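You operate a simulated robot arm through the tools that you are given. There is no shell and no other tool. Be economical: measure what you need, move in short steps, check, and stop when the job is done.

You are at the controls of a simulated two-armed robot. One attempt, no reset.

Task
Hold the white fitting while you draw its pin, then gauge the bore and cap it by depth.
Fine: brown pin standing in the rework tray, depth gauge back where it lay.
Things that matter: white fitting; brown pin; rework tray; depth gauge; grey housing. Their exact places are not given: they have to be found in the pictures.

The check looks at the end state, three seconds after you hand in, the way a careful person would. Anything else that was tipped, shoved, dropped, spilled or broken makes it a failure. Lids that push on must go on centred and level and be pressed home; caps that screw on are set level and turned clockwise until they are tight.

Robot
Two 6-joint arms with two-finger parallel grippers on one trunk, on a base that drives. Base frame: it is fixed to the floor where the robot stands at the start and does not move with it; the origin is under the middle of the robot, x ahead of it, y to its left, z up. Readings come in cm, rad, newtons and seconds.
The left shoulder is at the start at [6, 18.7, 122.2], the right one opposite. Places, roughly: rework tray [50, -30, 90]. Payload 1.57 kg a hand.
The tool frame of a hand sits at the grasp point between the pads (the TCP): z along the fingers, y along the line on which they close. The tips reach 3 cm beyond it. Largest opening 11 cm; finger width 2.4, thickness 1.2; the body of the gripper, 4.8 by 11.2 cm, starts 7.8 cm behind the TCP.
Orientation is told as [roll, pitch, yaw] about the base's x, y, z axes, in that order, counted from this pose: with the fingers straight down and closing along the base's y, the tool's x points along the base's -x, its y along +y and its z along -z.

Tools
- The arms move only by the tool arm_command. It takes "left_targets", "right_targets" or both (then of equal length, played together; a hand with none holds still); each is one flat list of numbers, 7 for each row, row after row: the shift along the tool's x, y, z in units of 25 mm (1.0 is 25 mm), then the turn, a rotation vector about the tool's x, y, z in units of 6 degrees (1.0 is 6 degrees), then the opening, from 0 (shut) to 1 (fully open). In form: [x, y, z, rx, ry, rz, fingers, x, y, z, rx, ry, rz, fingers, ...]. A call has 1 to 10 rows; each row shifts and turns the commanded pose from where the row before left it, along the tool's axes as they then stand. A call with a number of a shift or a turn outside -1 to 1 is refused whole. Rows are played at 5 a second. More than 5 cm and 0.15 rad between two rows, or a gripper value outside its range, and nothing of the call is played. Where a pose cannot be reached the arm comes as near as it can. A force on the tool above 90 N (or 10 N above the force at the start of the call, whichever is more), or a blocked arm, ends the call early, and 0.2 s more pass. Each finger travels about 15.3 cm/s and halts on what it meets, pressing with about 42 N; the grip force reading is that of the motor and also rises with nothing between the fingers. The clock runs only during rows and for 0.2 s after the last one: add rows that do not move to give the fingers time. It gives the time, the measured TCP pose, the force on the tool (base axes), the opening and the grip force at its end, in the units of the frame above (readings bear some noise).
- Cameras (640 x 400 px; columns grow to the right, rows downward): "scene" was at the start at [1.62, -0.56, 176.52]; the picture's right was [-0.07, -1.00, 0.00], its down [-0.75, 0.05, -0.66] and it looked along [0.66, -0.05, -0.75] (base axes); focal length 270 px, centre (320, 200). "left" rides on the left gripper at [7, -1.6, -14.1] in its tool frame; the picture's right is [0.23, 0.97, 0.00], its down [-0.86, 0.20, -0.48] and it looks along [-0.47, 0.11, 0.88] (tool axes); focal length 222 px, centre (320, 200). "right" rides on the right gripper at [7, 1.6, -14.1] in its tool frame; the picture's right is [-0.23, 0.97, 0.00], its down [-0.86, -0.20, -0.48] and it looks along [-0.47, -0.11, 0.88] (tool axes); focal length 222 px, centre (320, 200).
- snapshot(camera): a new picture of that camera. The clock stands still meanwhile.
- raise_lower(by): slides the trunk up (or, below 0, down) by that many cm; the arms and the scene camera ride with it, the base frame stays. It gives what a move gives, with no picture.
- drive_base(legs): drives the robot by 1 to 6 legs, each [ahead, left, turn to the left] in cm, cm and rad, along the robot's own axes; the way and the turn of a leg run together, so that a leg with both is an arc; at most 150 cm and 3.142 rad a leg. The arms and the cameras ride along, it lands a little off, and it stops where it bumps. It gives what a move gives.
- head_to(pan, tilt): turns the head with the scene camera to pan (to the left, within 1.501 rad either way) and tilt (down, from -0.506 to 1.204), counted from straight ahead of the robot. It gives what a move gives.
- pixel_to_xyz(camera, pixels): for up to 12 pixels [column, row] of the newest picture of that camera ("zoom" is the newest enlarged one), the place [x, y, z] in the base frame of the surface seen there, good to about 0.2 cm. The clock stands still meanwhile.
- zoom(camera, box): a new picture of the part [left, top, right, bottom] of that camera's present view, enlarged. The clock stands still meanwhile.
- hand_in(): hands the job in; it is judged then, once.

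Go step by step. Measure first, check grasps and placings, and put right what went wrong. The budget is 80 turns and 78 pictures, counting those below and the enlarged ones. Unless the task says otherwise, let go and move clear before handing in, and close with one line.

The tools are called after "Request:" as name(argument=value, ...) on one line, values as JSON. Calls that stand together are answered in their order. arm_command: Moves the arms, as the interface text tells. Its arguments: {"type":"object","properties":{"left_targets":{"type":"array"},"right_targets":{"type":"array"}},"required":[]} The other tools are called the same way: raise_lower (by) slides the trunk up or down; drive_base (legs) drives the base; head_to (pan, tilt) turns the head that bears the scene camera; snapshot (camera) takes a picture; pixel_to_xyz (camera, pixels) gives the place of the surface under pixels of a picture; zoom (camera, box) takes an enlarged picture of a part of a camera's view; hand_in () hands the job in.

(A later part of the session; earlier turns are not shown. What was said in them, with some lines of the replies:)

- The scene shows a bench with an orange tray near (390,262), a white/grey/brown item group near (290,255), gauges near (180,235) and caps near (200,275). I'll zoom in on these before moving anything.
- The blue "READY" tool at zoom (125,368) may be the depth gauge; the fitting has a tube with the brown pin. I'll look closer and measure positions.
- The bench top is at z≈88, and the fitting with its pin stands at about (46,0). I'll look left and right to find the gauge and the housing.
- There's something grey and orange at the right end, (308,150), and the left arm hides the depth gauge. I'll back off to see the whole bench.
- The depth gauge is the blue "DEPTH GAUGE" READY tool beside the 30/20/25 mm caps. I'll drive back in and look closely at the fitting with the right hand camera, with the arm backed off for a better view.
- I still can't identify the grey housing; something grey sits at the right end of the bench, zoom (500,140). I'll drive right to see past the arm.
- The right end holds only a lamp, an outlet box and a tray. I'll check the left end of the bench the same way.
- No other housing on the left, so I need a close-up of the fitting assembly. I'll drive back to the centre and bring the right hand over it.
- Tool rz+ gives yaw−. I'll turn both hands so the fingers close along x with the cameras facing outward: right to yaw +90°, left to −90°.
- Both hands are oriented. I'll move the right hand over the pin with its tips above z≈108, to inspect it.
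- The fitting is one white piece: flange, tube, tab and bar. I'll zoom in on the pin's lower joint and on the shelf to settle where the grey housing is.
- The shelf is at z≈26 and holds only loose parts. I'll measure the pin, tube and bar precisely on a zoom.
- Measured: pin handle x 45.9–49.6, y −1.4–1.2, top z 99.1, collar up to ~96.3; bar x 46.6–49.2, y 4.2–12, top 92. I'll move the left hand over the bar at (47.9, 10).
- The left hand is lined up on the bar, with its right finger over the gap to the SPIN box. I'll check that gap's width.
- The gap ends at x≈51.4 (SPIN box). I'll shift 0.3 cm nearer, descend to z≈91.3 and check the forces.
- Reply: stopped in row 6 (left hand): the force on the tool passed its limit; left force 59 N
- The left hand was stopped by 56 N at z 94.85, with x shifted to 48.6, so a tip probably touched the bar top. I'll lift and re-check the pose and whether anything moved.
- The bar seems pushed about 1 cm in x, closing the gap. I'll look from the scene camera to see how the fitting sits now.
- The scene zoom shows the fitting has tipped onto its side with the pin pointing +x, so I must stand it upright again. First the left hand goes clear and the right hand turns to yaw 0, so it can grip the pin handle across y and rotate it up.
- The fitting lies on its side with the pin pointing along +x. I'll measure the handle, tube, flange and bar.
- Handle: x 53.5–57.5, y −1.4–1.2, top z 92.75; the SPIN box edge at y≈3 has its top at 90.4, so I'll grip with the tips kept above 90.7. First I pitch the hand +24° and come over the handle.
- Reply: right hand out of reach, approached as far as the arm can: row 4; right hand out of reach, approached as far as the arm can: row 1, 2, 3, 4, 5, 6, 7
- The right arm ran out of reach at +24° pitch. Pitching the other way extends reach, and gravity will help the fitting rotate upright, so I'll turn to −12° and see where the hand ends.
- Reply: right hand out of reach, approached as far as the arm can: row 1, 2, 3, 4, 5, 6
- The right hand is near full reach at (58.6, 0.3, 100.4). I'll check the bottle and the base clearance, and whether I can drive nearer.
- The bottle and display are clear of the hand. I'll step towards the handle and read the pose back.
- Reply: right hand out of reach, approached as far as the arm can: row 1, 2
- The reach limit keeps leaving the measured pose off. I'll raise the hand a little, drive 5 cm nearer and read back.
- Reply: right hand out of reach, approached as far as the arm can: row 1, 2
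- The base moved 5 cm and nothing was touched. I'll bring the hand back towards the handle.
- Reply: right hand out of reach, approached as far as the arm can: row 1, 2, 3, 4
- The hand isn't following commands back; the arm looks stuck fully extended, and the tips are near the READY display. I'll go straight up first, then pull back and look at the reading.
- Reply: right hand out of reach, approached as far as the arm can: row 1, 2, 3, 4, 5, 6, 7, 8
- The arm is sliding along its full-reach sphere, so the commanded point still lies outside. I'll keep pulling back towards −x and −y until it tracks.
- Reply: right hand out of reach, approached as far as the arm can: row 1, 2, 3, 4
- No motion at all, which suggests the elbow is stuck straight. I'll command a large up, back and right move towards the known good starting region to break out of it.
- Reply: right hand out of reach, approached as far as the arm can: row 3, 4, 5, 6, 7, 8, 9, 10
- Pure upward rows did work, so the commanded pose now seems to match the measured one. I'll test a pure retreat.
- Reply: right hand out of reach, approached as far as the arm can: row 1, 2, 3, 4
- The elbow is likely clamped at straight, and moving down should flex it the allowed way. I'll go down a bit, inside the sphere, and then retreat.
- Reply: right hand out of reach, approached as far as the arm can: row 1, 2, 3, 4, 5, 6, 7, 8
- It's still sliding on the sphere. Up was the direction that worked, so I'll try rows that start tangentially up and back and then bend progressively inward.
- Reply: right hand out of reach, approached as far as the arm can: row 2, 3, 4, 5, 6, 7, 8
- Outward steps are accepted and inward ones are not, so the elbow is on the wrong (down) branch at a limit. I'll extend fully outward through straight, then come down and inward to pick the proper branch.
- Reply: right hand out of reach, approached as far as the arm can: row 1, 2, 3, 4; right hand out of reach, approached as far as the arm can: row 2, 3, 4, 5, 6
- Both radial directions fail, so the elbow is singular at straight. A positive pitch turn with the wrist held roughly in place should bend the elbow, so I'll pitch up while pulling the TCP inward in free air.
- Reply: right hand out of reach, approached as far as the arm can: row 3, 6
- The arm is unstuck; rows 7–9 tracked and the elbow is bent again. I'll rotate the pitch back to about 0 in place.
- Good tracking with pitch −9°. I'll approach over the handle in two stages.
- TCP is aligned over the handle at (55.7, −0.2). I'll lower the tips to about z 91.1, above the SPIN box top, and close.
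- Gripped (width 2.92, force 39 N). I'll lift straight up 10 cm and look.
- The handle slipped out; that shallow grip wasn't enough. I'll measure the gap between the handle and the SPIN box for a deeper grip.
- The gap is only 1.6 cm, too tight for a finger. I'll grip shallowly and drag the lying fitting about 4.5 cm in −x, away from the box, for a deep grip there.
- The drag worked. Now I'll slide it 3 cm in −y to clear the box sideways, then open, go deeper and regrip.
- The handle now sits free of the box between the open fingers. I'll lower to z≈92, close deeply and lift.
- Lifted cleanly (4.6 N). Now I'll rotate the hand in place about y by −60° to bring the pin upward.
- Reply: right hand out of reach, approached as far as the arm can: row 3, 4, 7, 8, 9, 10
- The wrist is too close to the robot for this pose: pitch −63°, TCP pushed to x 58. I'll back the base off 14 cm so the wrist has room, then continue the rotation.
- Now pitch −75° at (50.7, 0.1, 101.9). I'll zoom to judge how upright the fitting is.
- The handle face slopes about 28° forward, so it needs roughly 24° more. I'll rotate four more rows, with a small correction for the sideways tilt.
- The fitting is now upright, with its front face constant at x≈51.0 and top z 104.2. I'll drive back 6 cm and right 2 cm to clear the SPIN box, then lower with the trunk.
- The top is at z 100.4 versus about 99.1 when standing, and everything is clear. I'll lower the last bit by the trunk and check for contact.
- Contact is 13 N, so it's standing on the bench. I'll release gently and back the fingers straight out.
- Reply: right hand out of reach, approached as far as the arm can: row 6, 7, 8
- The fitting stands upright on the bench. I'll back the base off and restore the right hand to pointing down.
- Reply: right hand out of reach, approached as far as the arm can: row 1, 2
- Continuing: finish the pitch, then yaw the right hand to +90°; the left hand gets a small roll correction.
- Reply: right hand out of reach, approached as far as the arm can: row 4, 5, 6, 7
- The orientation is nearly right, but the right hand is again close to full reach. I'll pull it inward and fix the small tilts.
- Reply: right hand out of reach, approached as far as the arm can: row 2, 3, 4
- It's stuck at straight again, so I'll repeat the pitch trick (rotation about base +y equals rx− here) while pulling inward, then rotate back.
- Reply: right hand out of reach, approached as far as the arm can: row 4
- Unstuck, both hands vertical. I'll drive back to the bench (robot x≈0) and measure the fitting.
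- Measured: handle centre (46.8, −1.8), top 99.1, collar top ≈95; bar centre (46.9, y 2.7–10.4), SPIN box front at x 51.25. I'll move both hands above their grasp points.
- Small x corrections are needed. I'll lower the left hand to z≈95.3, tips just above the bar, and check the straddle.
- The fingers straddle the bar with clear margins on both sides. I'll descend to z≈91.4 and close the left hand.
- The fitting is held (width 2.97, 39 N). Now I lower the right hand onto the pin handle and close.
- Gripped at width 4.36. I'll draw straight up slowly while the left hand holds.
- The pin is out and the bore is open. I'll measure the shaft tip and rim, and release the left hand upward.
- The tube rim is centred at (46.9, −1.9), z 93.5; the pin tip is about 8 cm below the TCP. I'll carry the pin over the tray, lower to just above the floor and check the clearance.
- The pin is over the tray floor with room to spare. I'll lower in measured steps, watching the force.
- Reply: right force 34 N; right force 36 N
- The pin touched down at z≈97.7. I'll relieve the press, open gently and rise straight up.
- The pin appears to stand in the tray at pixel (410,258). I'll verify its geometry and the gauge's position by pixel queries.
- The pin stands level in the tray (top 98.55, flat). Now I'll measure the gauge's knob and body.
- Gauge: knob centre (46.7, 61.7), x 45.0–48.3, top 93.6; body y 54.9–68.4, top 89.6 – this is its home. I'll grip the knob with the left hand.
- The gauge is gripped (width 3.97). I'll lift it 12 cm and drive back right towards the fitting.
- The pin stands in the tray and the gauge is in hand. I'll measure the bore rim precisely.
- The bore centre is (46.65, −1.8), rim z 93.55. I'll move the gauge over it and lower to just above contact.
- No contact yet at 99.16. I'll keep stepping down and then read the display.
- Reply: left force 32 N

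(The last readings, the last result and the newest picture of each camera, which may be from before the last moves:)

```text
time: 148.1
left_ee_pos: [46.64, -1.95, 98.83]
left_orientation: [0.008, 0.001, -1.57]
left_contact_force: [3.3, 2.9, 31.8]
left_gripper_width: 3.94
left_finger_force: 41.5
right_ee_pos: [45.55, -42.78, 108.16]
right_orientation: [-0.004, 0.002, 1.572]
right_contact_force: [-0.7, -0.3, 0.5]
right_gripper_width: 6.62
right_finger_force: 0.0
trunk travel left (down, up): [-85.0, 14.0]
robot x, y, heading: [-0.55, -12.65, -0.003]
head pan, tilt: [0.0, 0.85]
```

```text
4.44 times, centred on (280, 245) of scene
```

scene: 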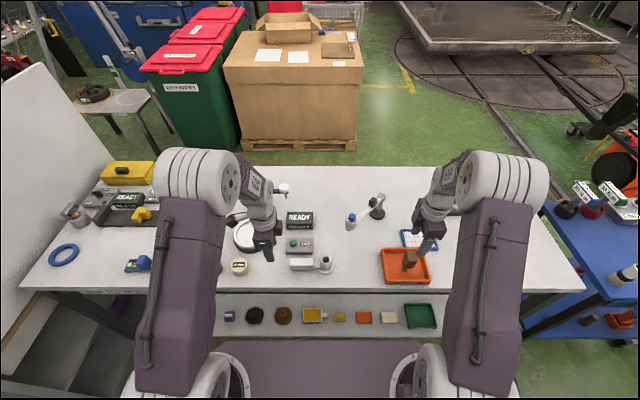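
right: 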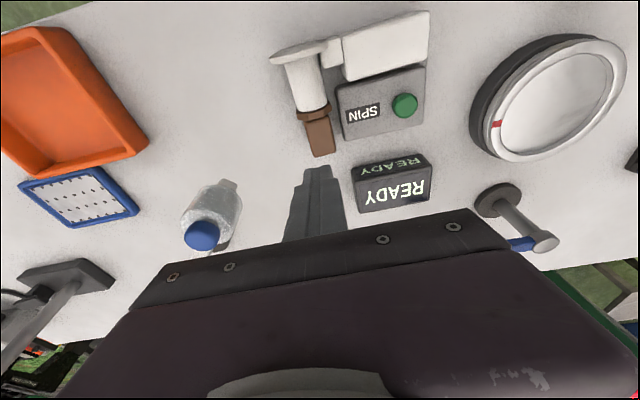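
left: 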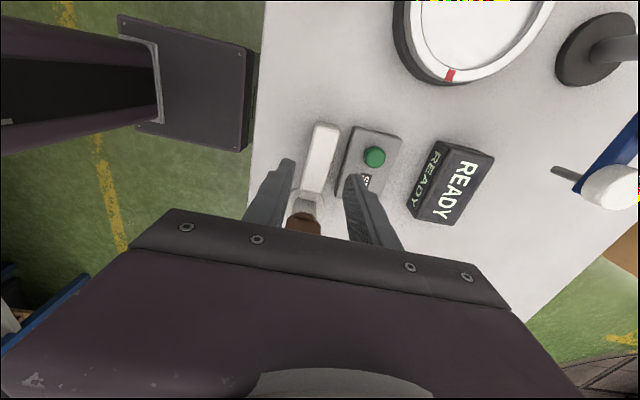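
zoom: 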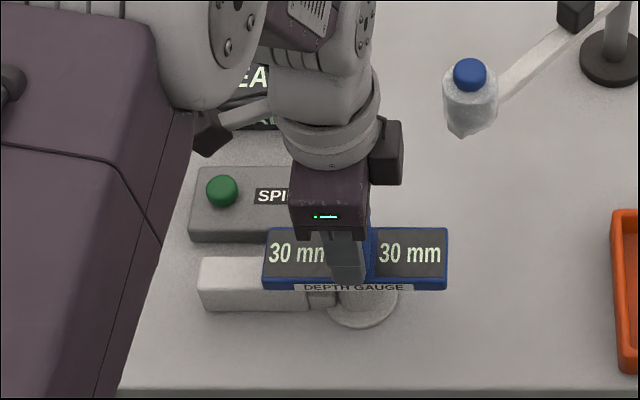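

The gauge reads 30 mm, so the 30 mm (white) cap is needed. I'll lift the gauge and return it to its home at TCP (46.7, 61.9, 93.3).

Request:
arm_command(left_targets=[0, 0, -0.3, 0, 0, 0, 0, 0, 0, -0.6, 0, 0, 0, 0, 0, 0, -0.9, 0, 0, 0, 0, 0, 0, -0.9, 0, 0, 0, 0, 0, 0, 0, 0, 0, 0, 0])

Request:
drive_base(legs=[[0, 63, 0]])

Request:
arm_command(left_targets=[0, 0, 0, 0, 0, 0, 0])

```text
time: 149.3
left_ee_pos: [46.77, -1.87, 105.39]
left_orientation: [-0.001, 0.002, -1.57]
left_contact_force: [0.5, -0.2, -2.6]
left_gripper_width: 3.98
left_finger_force: 42.5
right_ee_pos: [45.73, -42.77, 108.0]
right_orientation: [0.0, 0.004, 1.57]
right_contact_force: [0.2, -0.7, 0.8]
right_gripper_width: 6.6
right_finger_force: 0.1
trunk travel left (down, up): [-85.0, 14.0]
robot x, y, heading: [-0.54, -12.8, 0.001]
head pan, tilt: [0.0, 0.85]
```

```text
time: 152.8
left_ee_pos: [47.07, 60.96, 105.38]
left_orientation: [0.001, 0.002, -1.578]
left_contact_force: [-0.4, -0.4, -2.4]
left_gripper_width: 3.95
left_finger_force: 41.6
right_ee_pos: [45.75, 19.97, 107.84]
right_orientation: [-0.003, 0.004, 1.564]
right_contact_force: [0.3, 0.9, -0.3]
right_gripper_width: 6.59
right_finger_force: 0.1
trunk travel left (down, up): [-85.0, 14.0]
robot x, y, heading: [-0.81, 50.19, -0.008]
head pan, tilt: [0.0, 0.85]
```

```text
time: 153.2
left_ee_pos: [46.88, 61.0, 105.25]
left_orientation: [0.001, 0.0, -1.577]
left_contact_force: [-1.5, 0.6, -1.8]
left_gripper_width: 3.97
left_finger_force: 42.1
right_ee_pos: [45.78, 20.08, 107.99]
right_orientation: [-0.003, 0.002, 1.562]
right_contact_force: [-0.2, 0.3, 0.0]
right_gripper_width: 6.6
right_finger_force: 0.1
trunk travel left (down, up): [-85.0, 14.0]
robot x, y, heading: [-1.05, 50.03, -0.004]
head pan, tilt: [0.0, 0.85]
```

I'll correct x, y and yaw slightly and lower the gauge to just above its home.

Request:
arm_command(left_targets=[0.37, -0.08, 0, 0, 0, -0.06, 0, 0, 0, 0.9, 0, 0, 0, 0, 0, 0, 0.9, 0, 0, 0, 0, 0, 0, 0.9, 0, 0, 0, 0, 0, 0, 0.9, 0, 0, 0, 0, 0, 0, 0.9, 0, 0, 0, 0, 0, 0, 0.1, 0, 0, 0, 0, 0, 0, 0, 0, 0, 0, 0])

Request:
arm_command(left_targets=[0, 0, 0.08, 0, 0, 0, 0, 0, 0, 0, 0, 0, 0, 0])

```text
time: 155.0
left_ee_pos: [46.79, 62.08, 93.82]
left_orientation: [-0.001, 0.003, -1.571]
left_contact_force: [0.5, 0.2, -1.4]
left_gripper_width: 3.97
left_finger_force: 42.3
right_ee_pos: [45.91, 20.15, 107.91]
right_orientation: [-0.001, 0.002, 1.564]
right_contact_force: [0.5, -0.4, 0.0]
right_gripper_width: 6.59
right_finger_force: 0.0
trunk travel left (down, up): [-85.0, 14.0]
robot x, y, heading: [-0.58, 50.26, -0.006]
head pan, tilt: [0.0, 0.85]
```

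```text
time: 155.6
left_ee_pos: [46.85, 62.11, 93.63]
left_orientation: [-0.001, 0.002, -1.572]
left_contact_force: [0.0, 0.1, -1.2]
left_gripper_width: 3.98
left_finger_force: 41.9
right_ee_pos: [45.8, 20.18, 107.92]
right_orientation: [-0.002, 0.005, 1.565]
right_contact_force: [-0.8, -0.9, 0.6]
right_gripper_width: 6.63
right_finger_force: 0.1
trunk travel left (down, up): [-85.0, 14.0]
robot x, y, heading: [-0.66, 50.33, -0.002]
head pan, tilt: [0.0, 0.85]
5 turns are left
```

The gauge is a few mm above home and 5 turns remain, so I'll batch. Set the gauge down, release, rise, move over the 30 mm cap and measure it.

Request:
arm_command(left_targets=[0, 0, 0.1, 0, 0, 0, 0, 0, 0, 0, 0, 0, 0, 0, 0, 0, 0, 0, 0, 0, 0.42, 0, 0, 0, 0, 0, 0, 0.48, 0, 0, 0, 0, 0, 0, 0.5, 0, 0, -0.5, 0, 0, 0, 0.5, 0, 0, -0.9, 0, 0, 0, 0.5, 0, 0, -0.9, 0, 0, 0, 0.5, 0, 0, -0.9, 0, 0, 0, 0.5, 0, 0, -1, 0, 0, 0, 0.5])

Request:
arm_command(left_targets=[-0.982, -0.118, 0, 0, 0, 0, 0.75, -0.982, -0.118, 0, 0, 0, 0, 0.75, -0.982, -0.118, 0, 0, 0, 0, 0.75, -0.982, -0.118, 0, 0, 0, 0, 0.75, -0.982, -0.118, 0, 0, 0, 0, 0.75, -0.982, -0.118, 0, 0, 0, 0, 0.75, -0.982, -0.118, 0, 0, 0, 0, 0.75, -0.982, -0.118, 0, 0, 0, 0, 0.75, -0.982, -0.118, 0, 0, 0, 0, 0.75, 0, 0, 0, 0, 0, 0, 0.75])

Request:
snapshot(camera="left")

Request:
pixel_to_xyz(camera="left", pixels=[[323, 130], [324, 126], [325, 121], [328, 112], [330, 103], [334, 85], [335, 80], [337, 72], [303, 96], [312, 98], [347, 107], [356, 110]])

Request:
pixel_to_xyz(camera="left", pixels=[[324, 128], [325, 123], [326, 118], [333, 90], [336, 76], [339, 66], [306, 97], [309, 97], [316, 99], [342, 106], [350, 108], [353, 109]])

```text
time: 157.8
left_ee_pos: [46.72, 61.82, 103.99]
left_orientation: [0.003, 0.002, -1.57]
left_contact_force: [-0.1, 0.0, 0.3]
left_gripper_width: 5.51
left_finger_force: 0.0
right_ee_pos: [45.71, 20.07, 108.08]
right_orientation: [-0.001, 0.003, 1.564]
right_contact_force: [-1.0, 0.6, 0.0]
right_gripper_width: 6.62
right_finger_force: 0.0
trunk travel left (down, up): [-85.0, 14.0]
robot x, y, heading: [-0.8, 50.1, -0.006]
head pan, tilt: [0.0, 0.85]
```

```text
time: 160.0
left_ee_pos: [44.22, 39.83, 103.82]
left_orientation: [-0.001, 0.0, -1.571]
left_contact_force: [0.4, 0.7, -1.0]
left_gripper_width: 8.24
left_finger_force: 0.0
right_ee_pos: [45.77, 19.98, 108.04]
right_orientation: [-0.003, 0.005, 1.565]
right_contact_force: [0.5, 0.0, 1.0]
right_gripper_width: 6.6
right_finger_force: 0.0
trunk travel left (down, up): [-85.0, 14.0]
robot x, y, heading: [-0.58, 50.23, -0.006]
head pan, tilt: [0.0, 0.85]
```

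```text
3 pictures are left
```

left: 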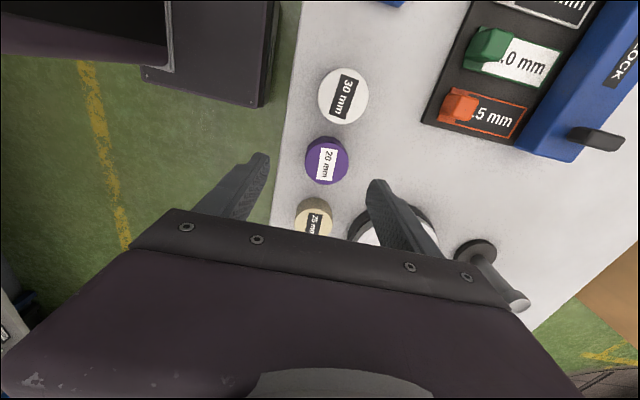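

```text
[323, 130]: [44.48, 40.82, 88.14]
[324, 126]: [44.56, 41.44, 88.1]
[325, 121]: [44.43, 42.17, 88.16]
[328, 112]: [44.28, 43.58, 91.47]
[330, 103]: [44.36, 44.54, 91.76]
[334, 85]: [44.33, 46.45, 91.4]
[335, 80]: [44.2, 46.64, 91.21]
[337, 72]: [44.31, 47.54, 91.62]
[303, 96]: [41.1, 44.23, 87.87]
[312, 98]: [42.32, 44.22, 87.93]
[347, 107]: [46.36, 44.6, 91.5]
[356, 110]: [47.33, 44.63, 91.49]
```

```text
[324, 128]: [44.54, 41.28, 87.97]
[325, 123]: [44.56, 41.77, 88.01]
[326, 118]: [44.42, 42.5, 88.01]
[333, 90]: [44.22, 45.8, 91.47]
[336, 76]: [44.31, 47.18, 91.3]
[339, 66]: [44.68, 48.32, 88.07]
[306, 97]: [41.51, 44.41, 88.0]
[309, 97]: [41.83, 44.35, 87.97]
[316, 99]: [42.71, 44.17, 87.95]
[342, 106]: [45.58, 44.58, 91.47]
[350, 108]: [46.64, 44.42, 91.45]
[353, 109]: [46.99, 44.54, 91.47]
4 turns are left
```

The 30 mm cap's centre is near (45.7, 45.6), radius ≈2.65. I'll refine its edges by queries, grip it, lift it, carry it next to the fitting and take a measuring picture.

Request:
pixel_to_xyz(camera="left", pixels=[[337.2, 124], [337.6, 122], [338.1, 120], [338.6, 118.2], [339, 116.2], [339.5, 114.3], [348.5, 75.7], [349, 73.8], [349.4, 71.8], [349.9, 69.9], [350.4, 68], [350.8, 66]])

Request:
pixel_to_xyz(camera="left", pixels=[[318, 88.4], [319.8, 88.8], [321.5, 89.3], [323.2, 89.7], [325, 90.2], [326.7, 90.6], [361.3, 99.4], [363, 99.8], [364.8, 100.3], [366.5, 100.7], [368.2, 101.2], [370, 101.6]])

Request:
arm_command(left_targets=[0.78, 0.2, 0, 0, 0, 0, 0.75, 0.78, 0.2, 0, 0, 0, 0, 0.75, 0.77, 0.19, 0, 0, 0, 0, 0.75, 0, 0, 0.946, 0, 0, 0, 0.75, 0, 0, 0.946, 0, 0, 0, 0.75, 0, 0, 0.946, 0, 0, 0, 0.75, 0, 0, 0.946, 0, 0, 0, 0.75, 0, 0, 0.946, 0, 0, 0, 0.75, 0, 0, 0, 0, 0, 0, 0.75])

Request:
arm_command(left_targets=[0, 0, 0, 0, 0, 0, 0.65, 0, 0, 0, 0, 0, 0, 0.58, 0, 0, 0, 0, 0, 0, 0.52, 0, 0, 0, 0, 0, 0, 0.46, 0, 0, 0, 0, 0, 0, 0.2, 0, 0, 0, 0, 0, 0, 0, 0, 0, 0, 0, 0, 0, 0])

Request:
arm_command(left_targets=[0, 0, -0.6, 0, 0, 0, 0, 0, 0, -0.9, 0, 0, 0, 0, 0, 0, -0.9, 0, 0, 0, 0, 0, 0, -0.9, 0, 0, 0, 0, 0, 0, -0.9, 0, 0, 0, 0, 0, 0, -0.9, 0, 0, 0, 0, 0, 0, -0.9, 0, 0, 0, 0, 0, 0, 0, 0, 0, 0, 0])

Request:
drive_base(legs=[[0, -41, 0.006]])

Request:
arm_command(left_targets=[0, 0, 0, 0, 0, 0, 0, 0, 0, 0, 0, 0, 0, 0])

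Request:
zoom(camera="scene", box=[290, 195, 400, 285])

```text
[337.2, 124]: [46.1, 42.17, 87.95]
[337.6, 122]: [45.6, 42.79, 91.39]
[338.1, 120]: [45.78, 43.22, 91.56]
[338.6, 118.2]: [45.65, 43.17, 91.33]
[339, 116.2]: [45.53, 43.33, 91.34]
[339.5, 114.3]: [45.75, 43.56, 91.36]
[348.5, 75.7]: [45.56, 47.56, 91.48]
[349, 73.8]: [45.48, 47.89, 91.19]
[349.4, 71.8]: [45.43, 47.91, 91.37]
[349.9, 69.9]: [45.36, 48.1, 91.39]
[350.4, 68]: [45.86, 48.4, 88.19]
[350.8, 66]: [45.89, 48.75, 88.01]
```

```text
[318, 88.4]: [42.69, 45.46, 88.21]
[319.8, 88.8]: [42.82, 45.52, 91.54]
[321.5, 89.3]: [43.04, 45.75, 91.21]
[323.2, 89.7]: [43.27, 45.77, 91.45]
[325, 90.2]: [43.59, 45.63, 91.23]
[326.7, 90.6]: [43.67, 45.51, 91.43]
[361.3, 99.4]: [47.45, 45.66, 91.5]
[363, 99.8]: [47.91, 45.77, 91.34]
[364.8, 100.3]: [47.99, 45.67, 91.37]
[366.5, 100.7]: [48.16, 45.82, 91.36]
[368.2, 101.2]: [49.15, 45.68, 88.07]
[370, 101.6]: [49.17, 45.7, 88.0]
```

```text
time: 162.0
left_ee_pos: [45.64, 45.55, 91.88]
left_orientation: [0.001, 0.002, -1.571]
left_contact_force: [0.0, 0.0, 0.0]
left_gripper_width: 8.29
left_finger_force: 0.0
right_ee_pos: [45.71, 20.1, 108.23]
right_orientation: [-0.001, 0.003, 1.564]
right_contact_force: [-0.2, -0.3, 0.4]
right_gripper_width: 6.57
right_finger_force: 0.1
trunk travel left (down, up): [-85.0, 14.0]
robot x, y, heading: [-0.54, 50.3, -0.003]
head pan, tilt: [0.0, 0.85]
```

```text
time: 163.6
left_ee_pos: [45.58, 45.59, 92.01]
left_orientation: [0.001, 0.002, -1.57]
left_contact_force: [-0.8, 0.5, 1.4]
left_gripper_width: 5.34
left_finger_force: 42.1
right_ee_pos: [45.82, 20.11, 107.95]
right_orientation: [-0.002, 0.003, 1.562]
right_contact_force: [0.4, -1.0, -0.5]
right_gripper_width: 6.62
right_finger_force: 0.0
trunk travel left (down, up): [-85.0, 14.0]
robot x, y, heading: [-0.55, 50.44, -0.007]
head pan, tilt: [0.0, 0.85]
```

```text
time: 165.4
left_ee_pos: [45.55, 45.71, 107.1]
left_orientation: [0.002, 0.0, -1.571]
left_contact_force: [0.9, 0.0, 0.3]
left_gripper_width: 5.38
left_finger_force: 42.3
right_ee_pos: [45.74, 20.07, 107.88]
right_orientation: [-0.002, 0.003, 1.565]
right_contact_force: [-0.2, -0.4, 0.5]
right_gripper_width: 6.62
right_finger_force: 0.2
trunk travel left (down, up): [-85.0, 14.0]
robot x, y, heading: [-0.29, 50.32, -0.004]
head pan, tilt: [0.0, 0.85]
```

```text
time: 168.0
left_ee_pos: [45.64, 5.12, 107.08]
left_orientation: [-0.001, 0.0, -1.561]
left_contact_force: [-0.8, 0.0, -0.4]
left_gripper_width: 5.34
left_finger_force: 42.3
right_ee_pos: [46.06, -20.47, 107.99]
right_orientation: [-0.002, 0.006, 1.575]
right_contact_force: [0.2, 0.4, 0.1]
right_gripper_width: 6.62
right_finger_force: 0.0
trunk travel left (down, up): [-85.0, 14.0]
robot x, y, heading: [-0.77, 9.34, 0.007]
head pan, tilt: [0.0, 0.85]
```

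```text
time: 168.6
left_ee_pos: [45.61, 5.12, 107.04]
left_orientation: [0.001, 0.001, -1.561]
left_contact_force: [-0.2, 0.7, -0.6]
left_gripper_width: 5.38
left_finger_force: 42.5
right_ee_pos: [46.17, -20.55, 107.93]
right_orientation: [-0.001, 0.005, 1.574]
right_contact_force: [-0.1, 0.6, -0.7]
right_gripper_width: 6.61
right_finger_force: 0.1
trunk travel left (down, up): [-85.0, 14.0]
robot x, y, heading: [-0.91, 9.38, 0.008]
head pan, tilt: [0.0, 0.85]
```

```text
4.44 times, centred on (345, 240) of scene
3 turns are left
```

zoom: 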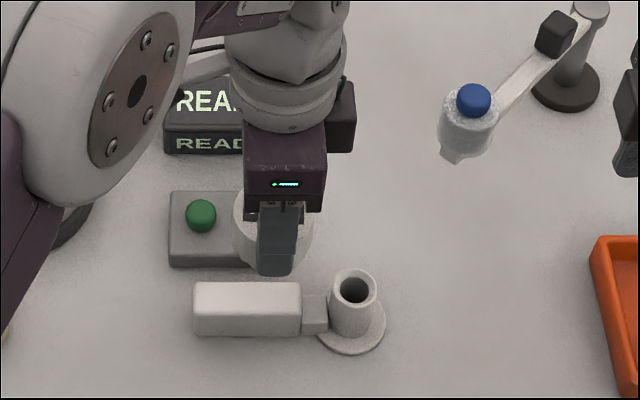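

The cap is centred in the grip (offset ≈0.1 cm in y) and the rim is visible at (353,288). I'll query the rim edges and bring the cap to 1 cm above the rim, then view the alignment.

Request:
pixel_to_xyz(camera="zoom", pixels=[[325, 287], [327, 287], [329, 287], [331, 287], [333, 287], [336, 287], [369, 287], [372, 287], [374, 287], [376, 287], [378, 287], [380, 287]])

Request:
pixel_to_xyz(camera="zoom", pixels=[[353, 264], [353, 266], [353, 268], [353, 270], [353, 272], [353, 274], [353, 298], [353, 301], [353, 304], [353, 307], [353, 310], [353, 320]])

Request:
pixel_to_xyz(camera="zoom", pixels=[[341, 275], [365, 275], [339, 300], [367, 300], [335, 293], [371, 293], [345, 271], [361, 271], [332, 315], [370, 315], [330, 325], [372, 325]])

Request:
arm_command(left_targets=[-0.92, 0.15, 0, 0, 0, 0, 0, -0.92, 0.15, 0, 0, 0, 0, 0, -0.92, 0.149, 0, 0, 0, 0, 0, 0, 0, 0.9, 0, 0, 0, 0, 0, 0, 0.9, 0, 0, 0, 0, 0, 0, 0.9, 0, 0, 0, 0, 0, 0, 0.68, 0, 0, 0, 0, 0, 0, 0, 0, 0, 0, 0, 0, 0, 0, 0, 0, 0, 0])

Request:
zoom(camera="scene", box=[310, 215, 390, 280])

```text
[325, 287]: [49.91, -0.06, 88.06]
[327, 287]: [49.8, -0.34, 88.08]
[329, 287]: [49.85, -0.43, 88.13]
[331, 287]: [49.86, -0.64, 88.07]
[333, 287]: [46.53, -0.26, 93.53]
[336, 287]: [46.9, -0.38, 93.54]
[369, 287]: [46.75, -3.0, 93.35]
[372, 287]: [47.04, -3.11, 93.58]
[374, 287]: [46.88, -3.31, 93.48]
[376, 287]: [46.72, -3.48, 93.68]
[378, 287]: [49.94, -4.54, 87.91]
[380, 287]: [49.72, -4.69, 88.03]
```

```text
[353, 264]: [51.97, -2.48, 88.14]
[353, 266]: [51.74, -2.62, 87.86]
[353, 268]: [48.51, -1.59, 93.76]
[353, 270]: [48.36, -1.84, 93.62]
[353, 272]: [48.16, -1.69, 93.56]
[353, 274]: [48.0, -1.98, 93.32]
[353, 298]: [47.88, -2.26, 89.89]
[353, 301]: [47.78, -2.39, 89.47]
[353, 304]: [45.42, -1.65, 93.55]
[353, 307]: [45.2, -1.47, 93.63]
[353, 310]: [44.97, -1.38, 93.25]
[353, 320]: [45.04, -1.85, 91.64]
```

```text
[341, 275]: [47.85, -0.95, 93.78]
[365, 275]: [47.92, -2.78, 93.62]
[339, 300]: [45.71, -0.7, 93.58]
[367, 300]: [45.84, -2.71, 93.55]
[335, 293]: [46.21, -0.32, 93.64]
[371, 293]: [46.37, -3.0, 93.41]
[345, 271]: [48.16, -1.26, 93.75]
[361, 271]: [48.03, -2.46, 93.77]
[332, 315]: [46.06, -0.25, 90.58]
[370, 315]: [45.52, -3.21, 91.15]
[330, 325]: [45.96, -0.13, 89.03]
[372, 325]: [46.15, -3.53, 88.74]
```

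```text
time: 170.6
left_ee_pos: [46.93, -1.96, 98.65]
left_orientation: [0.0, 0.003, -1.56]
left_contact_force: [-1.2, -0.7, -1.1]
left_gripper_width: 5.36
left_finger_force: 42.1
right_ee_pos: [46.01, -20.48, 107.93]
right_orientation: [-0.003, 0.005, 1.573]
right_contact_force: [-0.9, 0.2, -0.3]
right_gripper_width: 6.62
right_finger_force: 0.0
trunk travel left (down, up): [-85.0, 14.0]
robot x, y, heading: [-0.3, 8.98, 0.006]
head pan, tilt: [0.0, 0.85]
```

```text
6.15 times, centred on (350, 248) of scene
2 turns are left
```

zoom: 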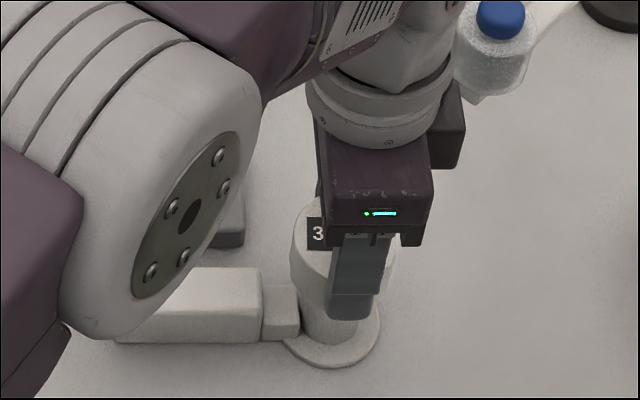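

The rim centre is (46.78, −1.87) and the cap is over it to within about 0.1 cm. I'll make a tiny correction, lower it on, release, press the top home with closed tips, clear off and take the final look.

Request:
arm_command(left_targets=[0.03, -0.025, 0.14, 0, 0, 0, 0, 0, 0, 0.14, 0, 0, 0, 0, 0, 0, 0.14, 0, 0, 0, 0, 0, 0, 0.14, 0, 0, 0, 0, 0, 0, 0.14, 0, 0, 0, 0, 0, 0, 0.14, 0, 0, 0, 0, 0, 0, 0.14, 0, 0, 0, 0, 0, 0, 0.14, 0, 0, 0, 0, 0, 0, 0.14, 0, 0, 0, 0, 0, 0, 0.14, 0, 0, 0, 0])

Request:
arm_command(left_targets=[0, 0, 0, 0, 0, 0, 0.52, 0, 0, 0, 0, 0, 0, 0.6, 0, 0, 0, 0, 0, 0, 0.7, 0, 0, 0, 0, 0, 0, 0.75, 0, 0, -0.5, 0, 0, 0, 0.75, 0, 0, -0.8, 0, 0, 0, 0.75, 0, 0, -0.82, 0, 0, 0, 0.75, 0, 0, 0, 0, 0, 0, 0.3, 0, 0, 0, 0, 0, 0, 0, 0, 0, 0, 0, 0, 0, 0])

Request:
arm_command(left_targets=[0, 0, 0.15, 0, 0, 0, 0, 0, 0, 0.15, 0, 0, 0, 0, 0, 0, 0.15, 0, 0, 0, 0, 0, 0, 0.15, 0, 0, 0, 0, 0, 0, 0.15, 0, 0, 0, 0, 0, 0, 0.15, 0, 0, 0, 0, 0, 0, 0.15, 0, 0, 0, 0, 0, 0, 0.15, 0, 0, 0, 0, 0, 0, 0.15, 0, 0, 0, 0, 0, 0, 0.15, 0, 0, 0, 0])

Request:
arm_command(left_targets=[0, 0, -0.4, 0, 0, 0, 0, 0, 0, -0.8, 0, 0, 0, 0, 0, 0, -1, 0, 0, 0, 0, 0, 0, -1, 0, 0, 0, 0, 0.5, 0, -1, 0, 0, 0, 0, 1, 0, 0, 0, 0, 0, 0, 1, 0, 0, 0, 0, 0, 0, 1, 0, 0, 0, 0, 0, 0, 1, 0, 0, 0, 0, 0, 0])

Request:
zoom(camera="scene", box=[300, 200, 460, 290])

Request:
pixel_to_xyz(camera="scene", pixels=[[353, 258], [347, 258], [359, 258], [353, 254], [353, 262], [353, 266]])

```text
time: 172.8
left_ee_pos: [46.77, -1.84, 95.03]
left_orientation: [0.0, 0.001, -1.56]
left_contact_force: [0.8, 0.2, -0.4]
left_gripper_width: 5.33
left_finger_force: 41.8
right_ee_pos: [46.18, -20.55, 108.0]
right_orientation: [-0.002, 0.002, 1.573]
right_contact_force: [0.3, 0.4, -0.9]
right_gripper_width: 6.59
right_finger_force: 0.0
trunk travel left (down, up): [-85.0, 14.0]
robot x, y, heading: [-0.47, 9.11, 0.006]
head pan, tilt: [0.0, 0.85]
```

```text
time: 175.0
left_ee_pos: [46.73, -1.82, 100.52]
left_orientation: [0.0, 0.003, -1.56]
left_contact_force: [-0.3, -0.1, 0.7]
left_gripper_width: 0.0
left_finger_force: 21.5
right_ee_pos: [46.04, -20.5, 107.94]
right_orientation: [-0.003, 0.003, 1.574]
right_contact_force: [-0.2, 0.0, 1.5]
right_gripper_width: 6.63
right_finger_force: 0.1
trunk travel left (down, up): [-85.0, 14.0]
robot x, y, heading: [-0.76, 9.25, 0.008]
head pan, tilt: [0.0, 0.85]
```

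```text
time: 177.2
left_ee_pos: [46.73, -1.83, 97.08]
left_orientation: [0.009, -0.003, -1.562]
left_contact_force: [0.5, 0.5, 29.2]
left_gripper_width: 0.0
left_finger_force: 21.2
right_ee_pos: [45.75, -20.5, 108.25]
right_orientation: [-0.003, 0.004, 1.575]
right_contact_force: [-0.6, 1.1, -0.1]
right_gripper_width: 6.61
right_finger_force: 0.1
trunk travel left (down, up): [-85.0, 14.0]
robot x, y, heading: [-0.68, 9.2, 0.006]
head pan, tilt: [0.0, 0.85]
```

```text
time: 179.2
left_ee_pos: [46.71, 9.58, 107.13]
left_orientation: [-0.001, 0.0, -1.56]
left_contact_force: [0.8, -0.5, 0.4]
left_gripper_width: 0.0
left_finger_force: 20.8
right_ee_pos: [46.04, -20.45, 107.98]
right_orientation: [-0.001, 0.005, 1.574]
right_contact_force: [1.0, -0.4, 0.8]
right_gripper_width: 6.62
right_finger_force: 0.0
trunk travel left (down, up): [-85.0, 14.0]
robot x, y, heading: [-0.42, 9.25, 0.006]
head pan, tilt: [0.0, 0.85]
```

```text
4.00 times, centred on (380, 245) of scene
```

zoom: 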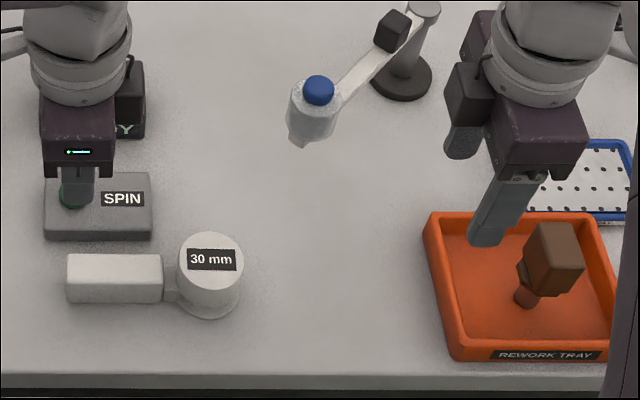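

```text
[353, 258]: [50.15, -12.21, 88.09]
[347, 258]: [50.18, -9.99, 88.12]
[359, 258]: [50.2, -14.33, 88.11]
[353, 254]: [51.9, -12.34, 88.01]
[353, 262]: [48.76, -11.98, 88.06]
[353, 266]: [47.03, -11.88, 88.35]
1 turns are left
```

The picture shows the 30 mm cap level and centred on the fitting at (210,260) and the pin standing in the tray at (550,260). I'll give the cap one firmer press, clear off and hand in.

The end state should be: 30 mm cap pressed on, brown pin standing in the rework tray, depth gauge back at its place; the fitting was tipped once and set upright about 1 cm nearer and 2 cm right of where it began.

Request:
arm_command(left_targets=[-0.9, 0, 0, 0, 0, 0, 0, -0.9, 0, 0, 0, 0, 0, 0, -0.9, 0, 0, 0, 0, 0, 0, -0.9, 0, 0, 0, 0, 0, 0, -0.9, 0, 0, 0, 0, 0, 0, 0, 0, 0.9, 0, 0, 0, 0, 0, 0, 0.9, 0, 0, 0, 0, 0, 0, 0.9, 0, 0, 0, 0, 0, 0, 0.9, 0, 0, 0, 0, 0, 0, 0, 0, 0, 0, 0])

Request:
arm_command(left_targets=[0, 0, 0.2, 0, 0, 0, 0, 0, 0, 0.2, 0, 0, 0, 0, 0, 0, 0.2, 0, 0, 0, 0, 0, 0, 0.13, 0, 0, 0, 0, 0, 0, 0, 0, 0, 0, 0])

Request:
arm_command(left_targets=[0, 0, -0.4, 0, 0, 0, 0, 0, 0, -0.8, 0, 0, 0, 0, 0, 0, -1, 0, 0, 0, 0, 0, 0, -1, 0, 0, 0, 0, 0.5, 0, -1, 0, 0, 0, 0, 1, 0, 0, 0, 0, 0, 0, 1, 0, 0, 0, 0, 0, 0, 1, 0, 0, 0, 0, 0, 0, 1, 0, 0, 0, 0, 0, 0])

Request:
hand_in()

```text
time: 181.4
left_ee_pos: [46.82, -1.83, 98.15]
left_orientation: [0.0, 0.001, -1.562]
left_contact_force: [0.2, 0.3, 0.5]
left_gripper_width: 0.0
left_finger_force: 21.3
right_ee_pos: [46.02, -20.5, 108.04]
right_orientation: [-0.003, 0.003, 1.574]
right_contact_force: [-0.4, 0.4, 0.3]
right_gripper_width: 6.62
right_finger_force: 0.1
trunk travel left (down, up): [-85.0, 14.0]
robot x, y, heading: [-0.7, 8.98, 0.003]
head pan, tilt: [0.0, 0.85]
```

```text
time: 182.6
left_ee_pos: [46.7, -1.83, 96.94]
left_orientation: [0.015, -0.007, -1.56]
left_contact_force: [6.3, 3.9, 59.3]
left_gripper_width: 0.0
left_finger_force: 21.3
right_ee_pos: [45.68, -20.28, 108.36]
right_orientation: [-0.006, 0.005, 1.574]
right_contact_force: [0.9, 0.6, 0.0]
right_gripper_width: 6.54
right_finger_force: 0.1
trunk travel left (down, up): [-85.0, 14.0]
robot x, y, heading: [-0.75, 8.83, 0.01]
head pan, tilt: [0.0, 0.85]
```

```text
time: 184.6
left_ee_pos: [46.61, 9.66, 106.97]
left_orientation: [-0.001, -0.001, -1.559]
left_contact_force: [-0.2, 0.1, 0.5]
left_gripper_width: 0.0
left_finger_force: 21.7
right_ee_pos: [46.0, -20.4, 108.15]
right_orientation: [-0.001, 0.005, 1.574]
right_contact_force: [0.1, 0.1, -0.9]
right_gripper_width: 6.6
right_finger_force: 0.2
trunk travel left (down, up): [-85.0, 14.0]
robot x, y, heading: [-0.73, 9.39, 0.005]
head pan, tilt: [0.0, 0.85]
```

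```text
The job is handed in.
```

Handed in: the gauge read 30 mm and the 30 mm cap is pressed on at about 59 N, the pin stands in the rework tray, and the depth gauge is back within about 2 mm by arm readings (not photographed). I tipped the fitting over early on and reset it about 1 cm nearer and 2 cm right of its start, and I never identified the grey housing, gauging and capping the white fitting's own bore instead.
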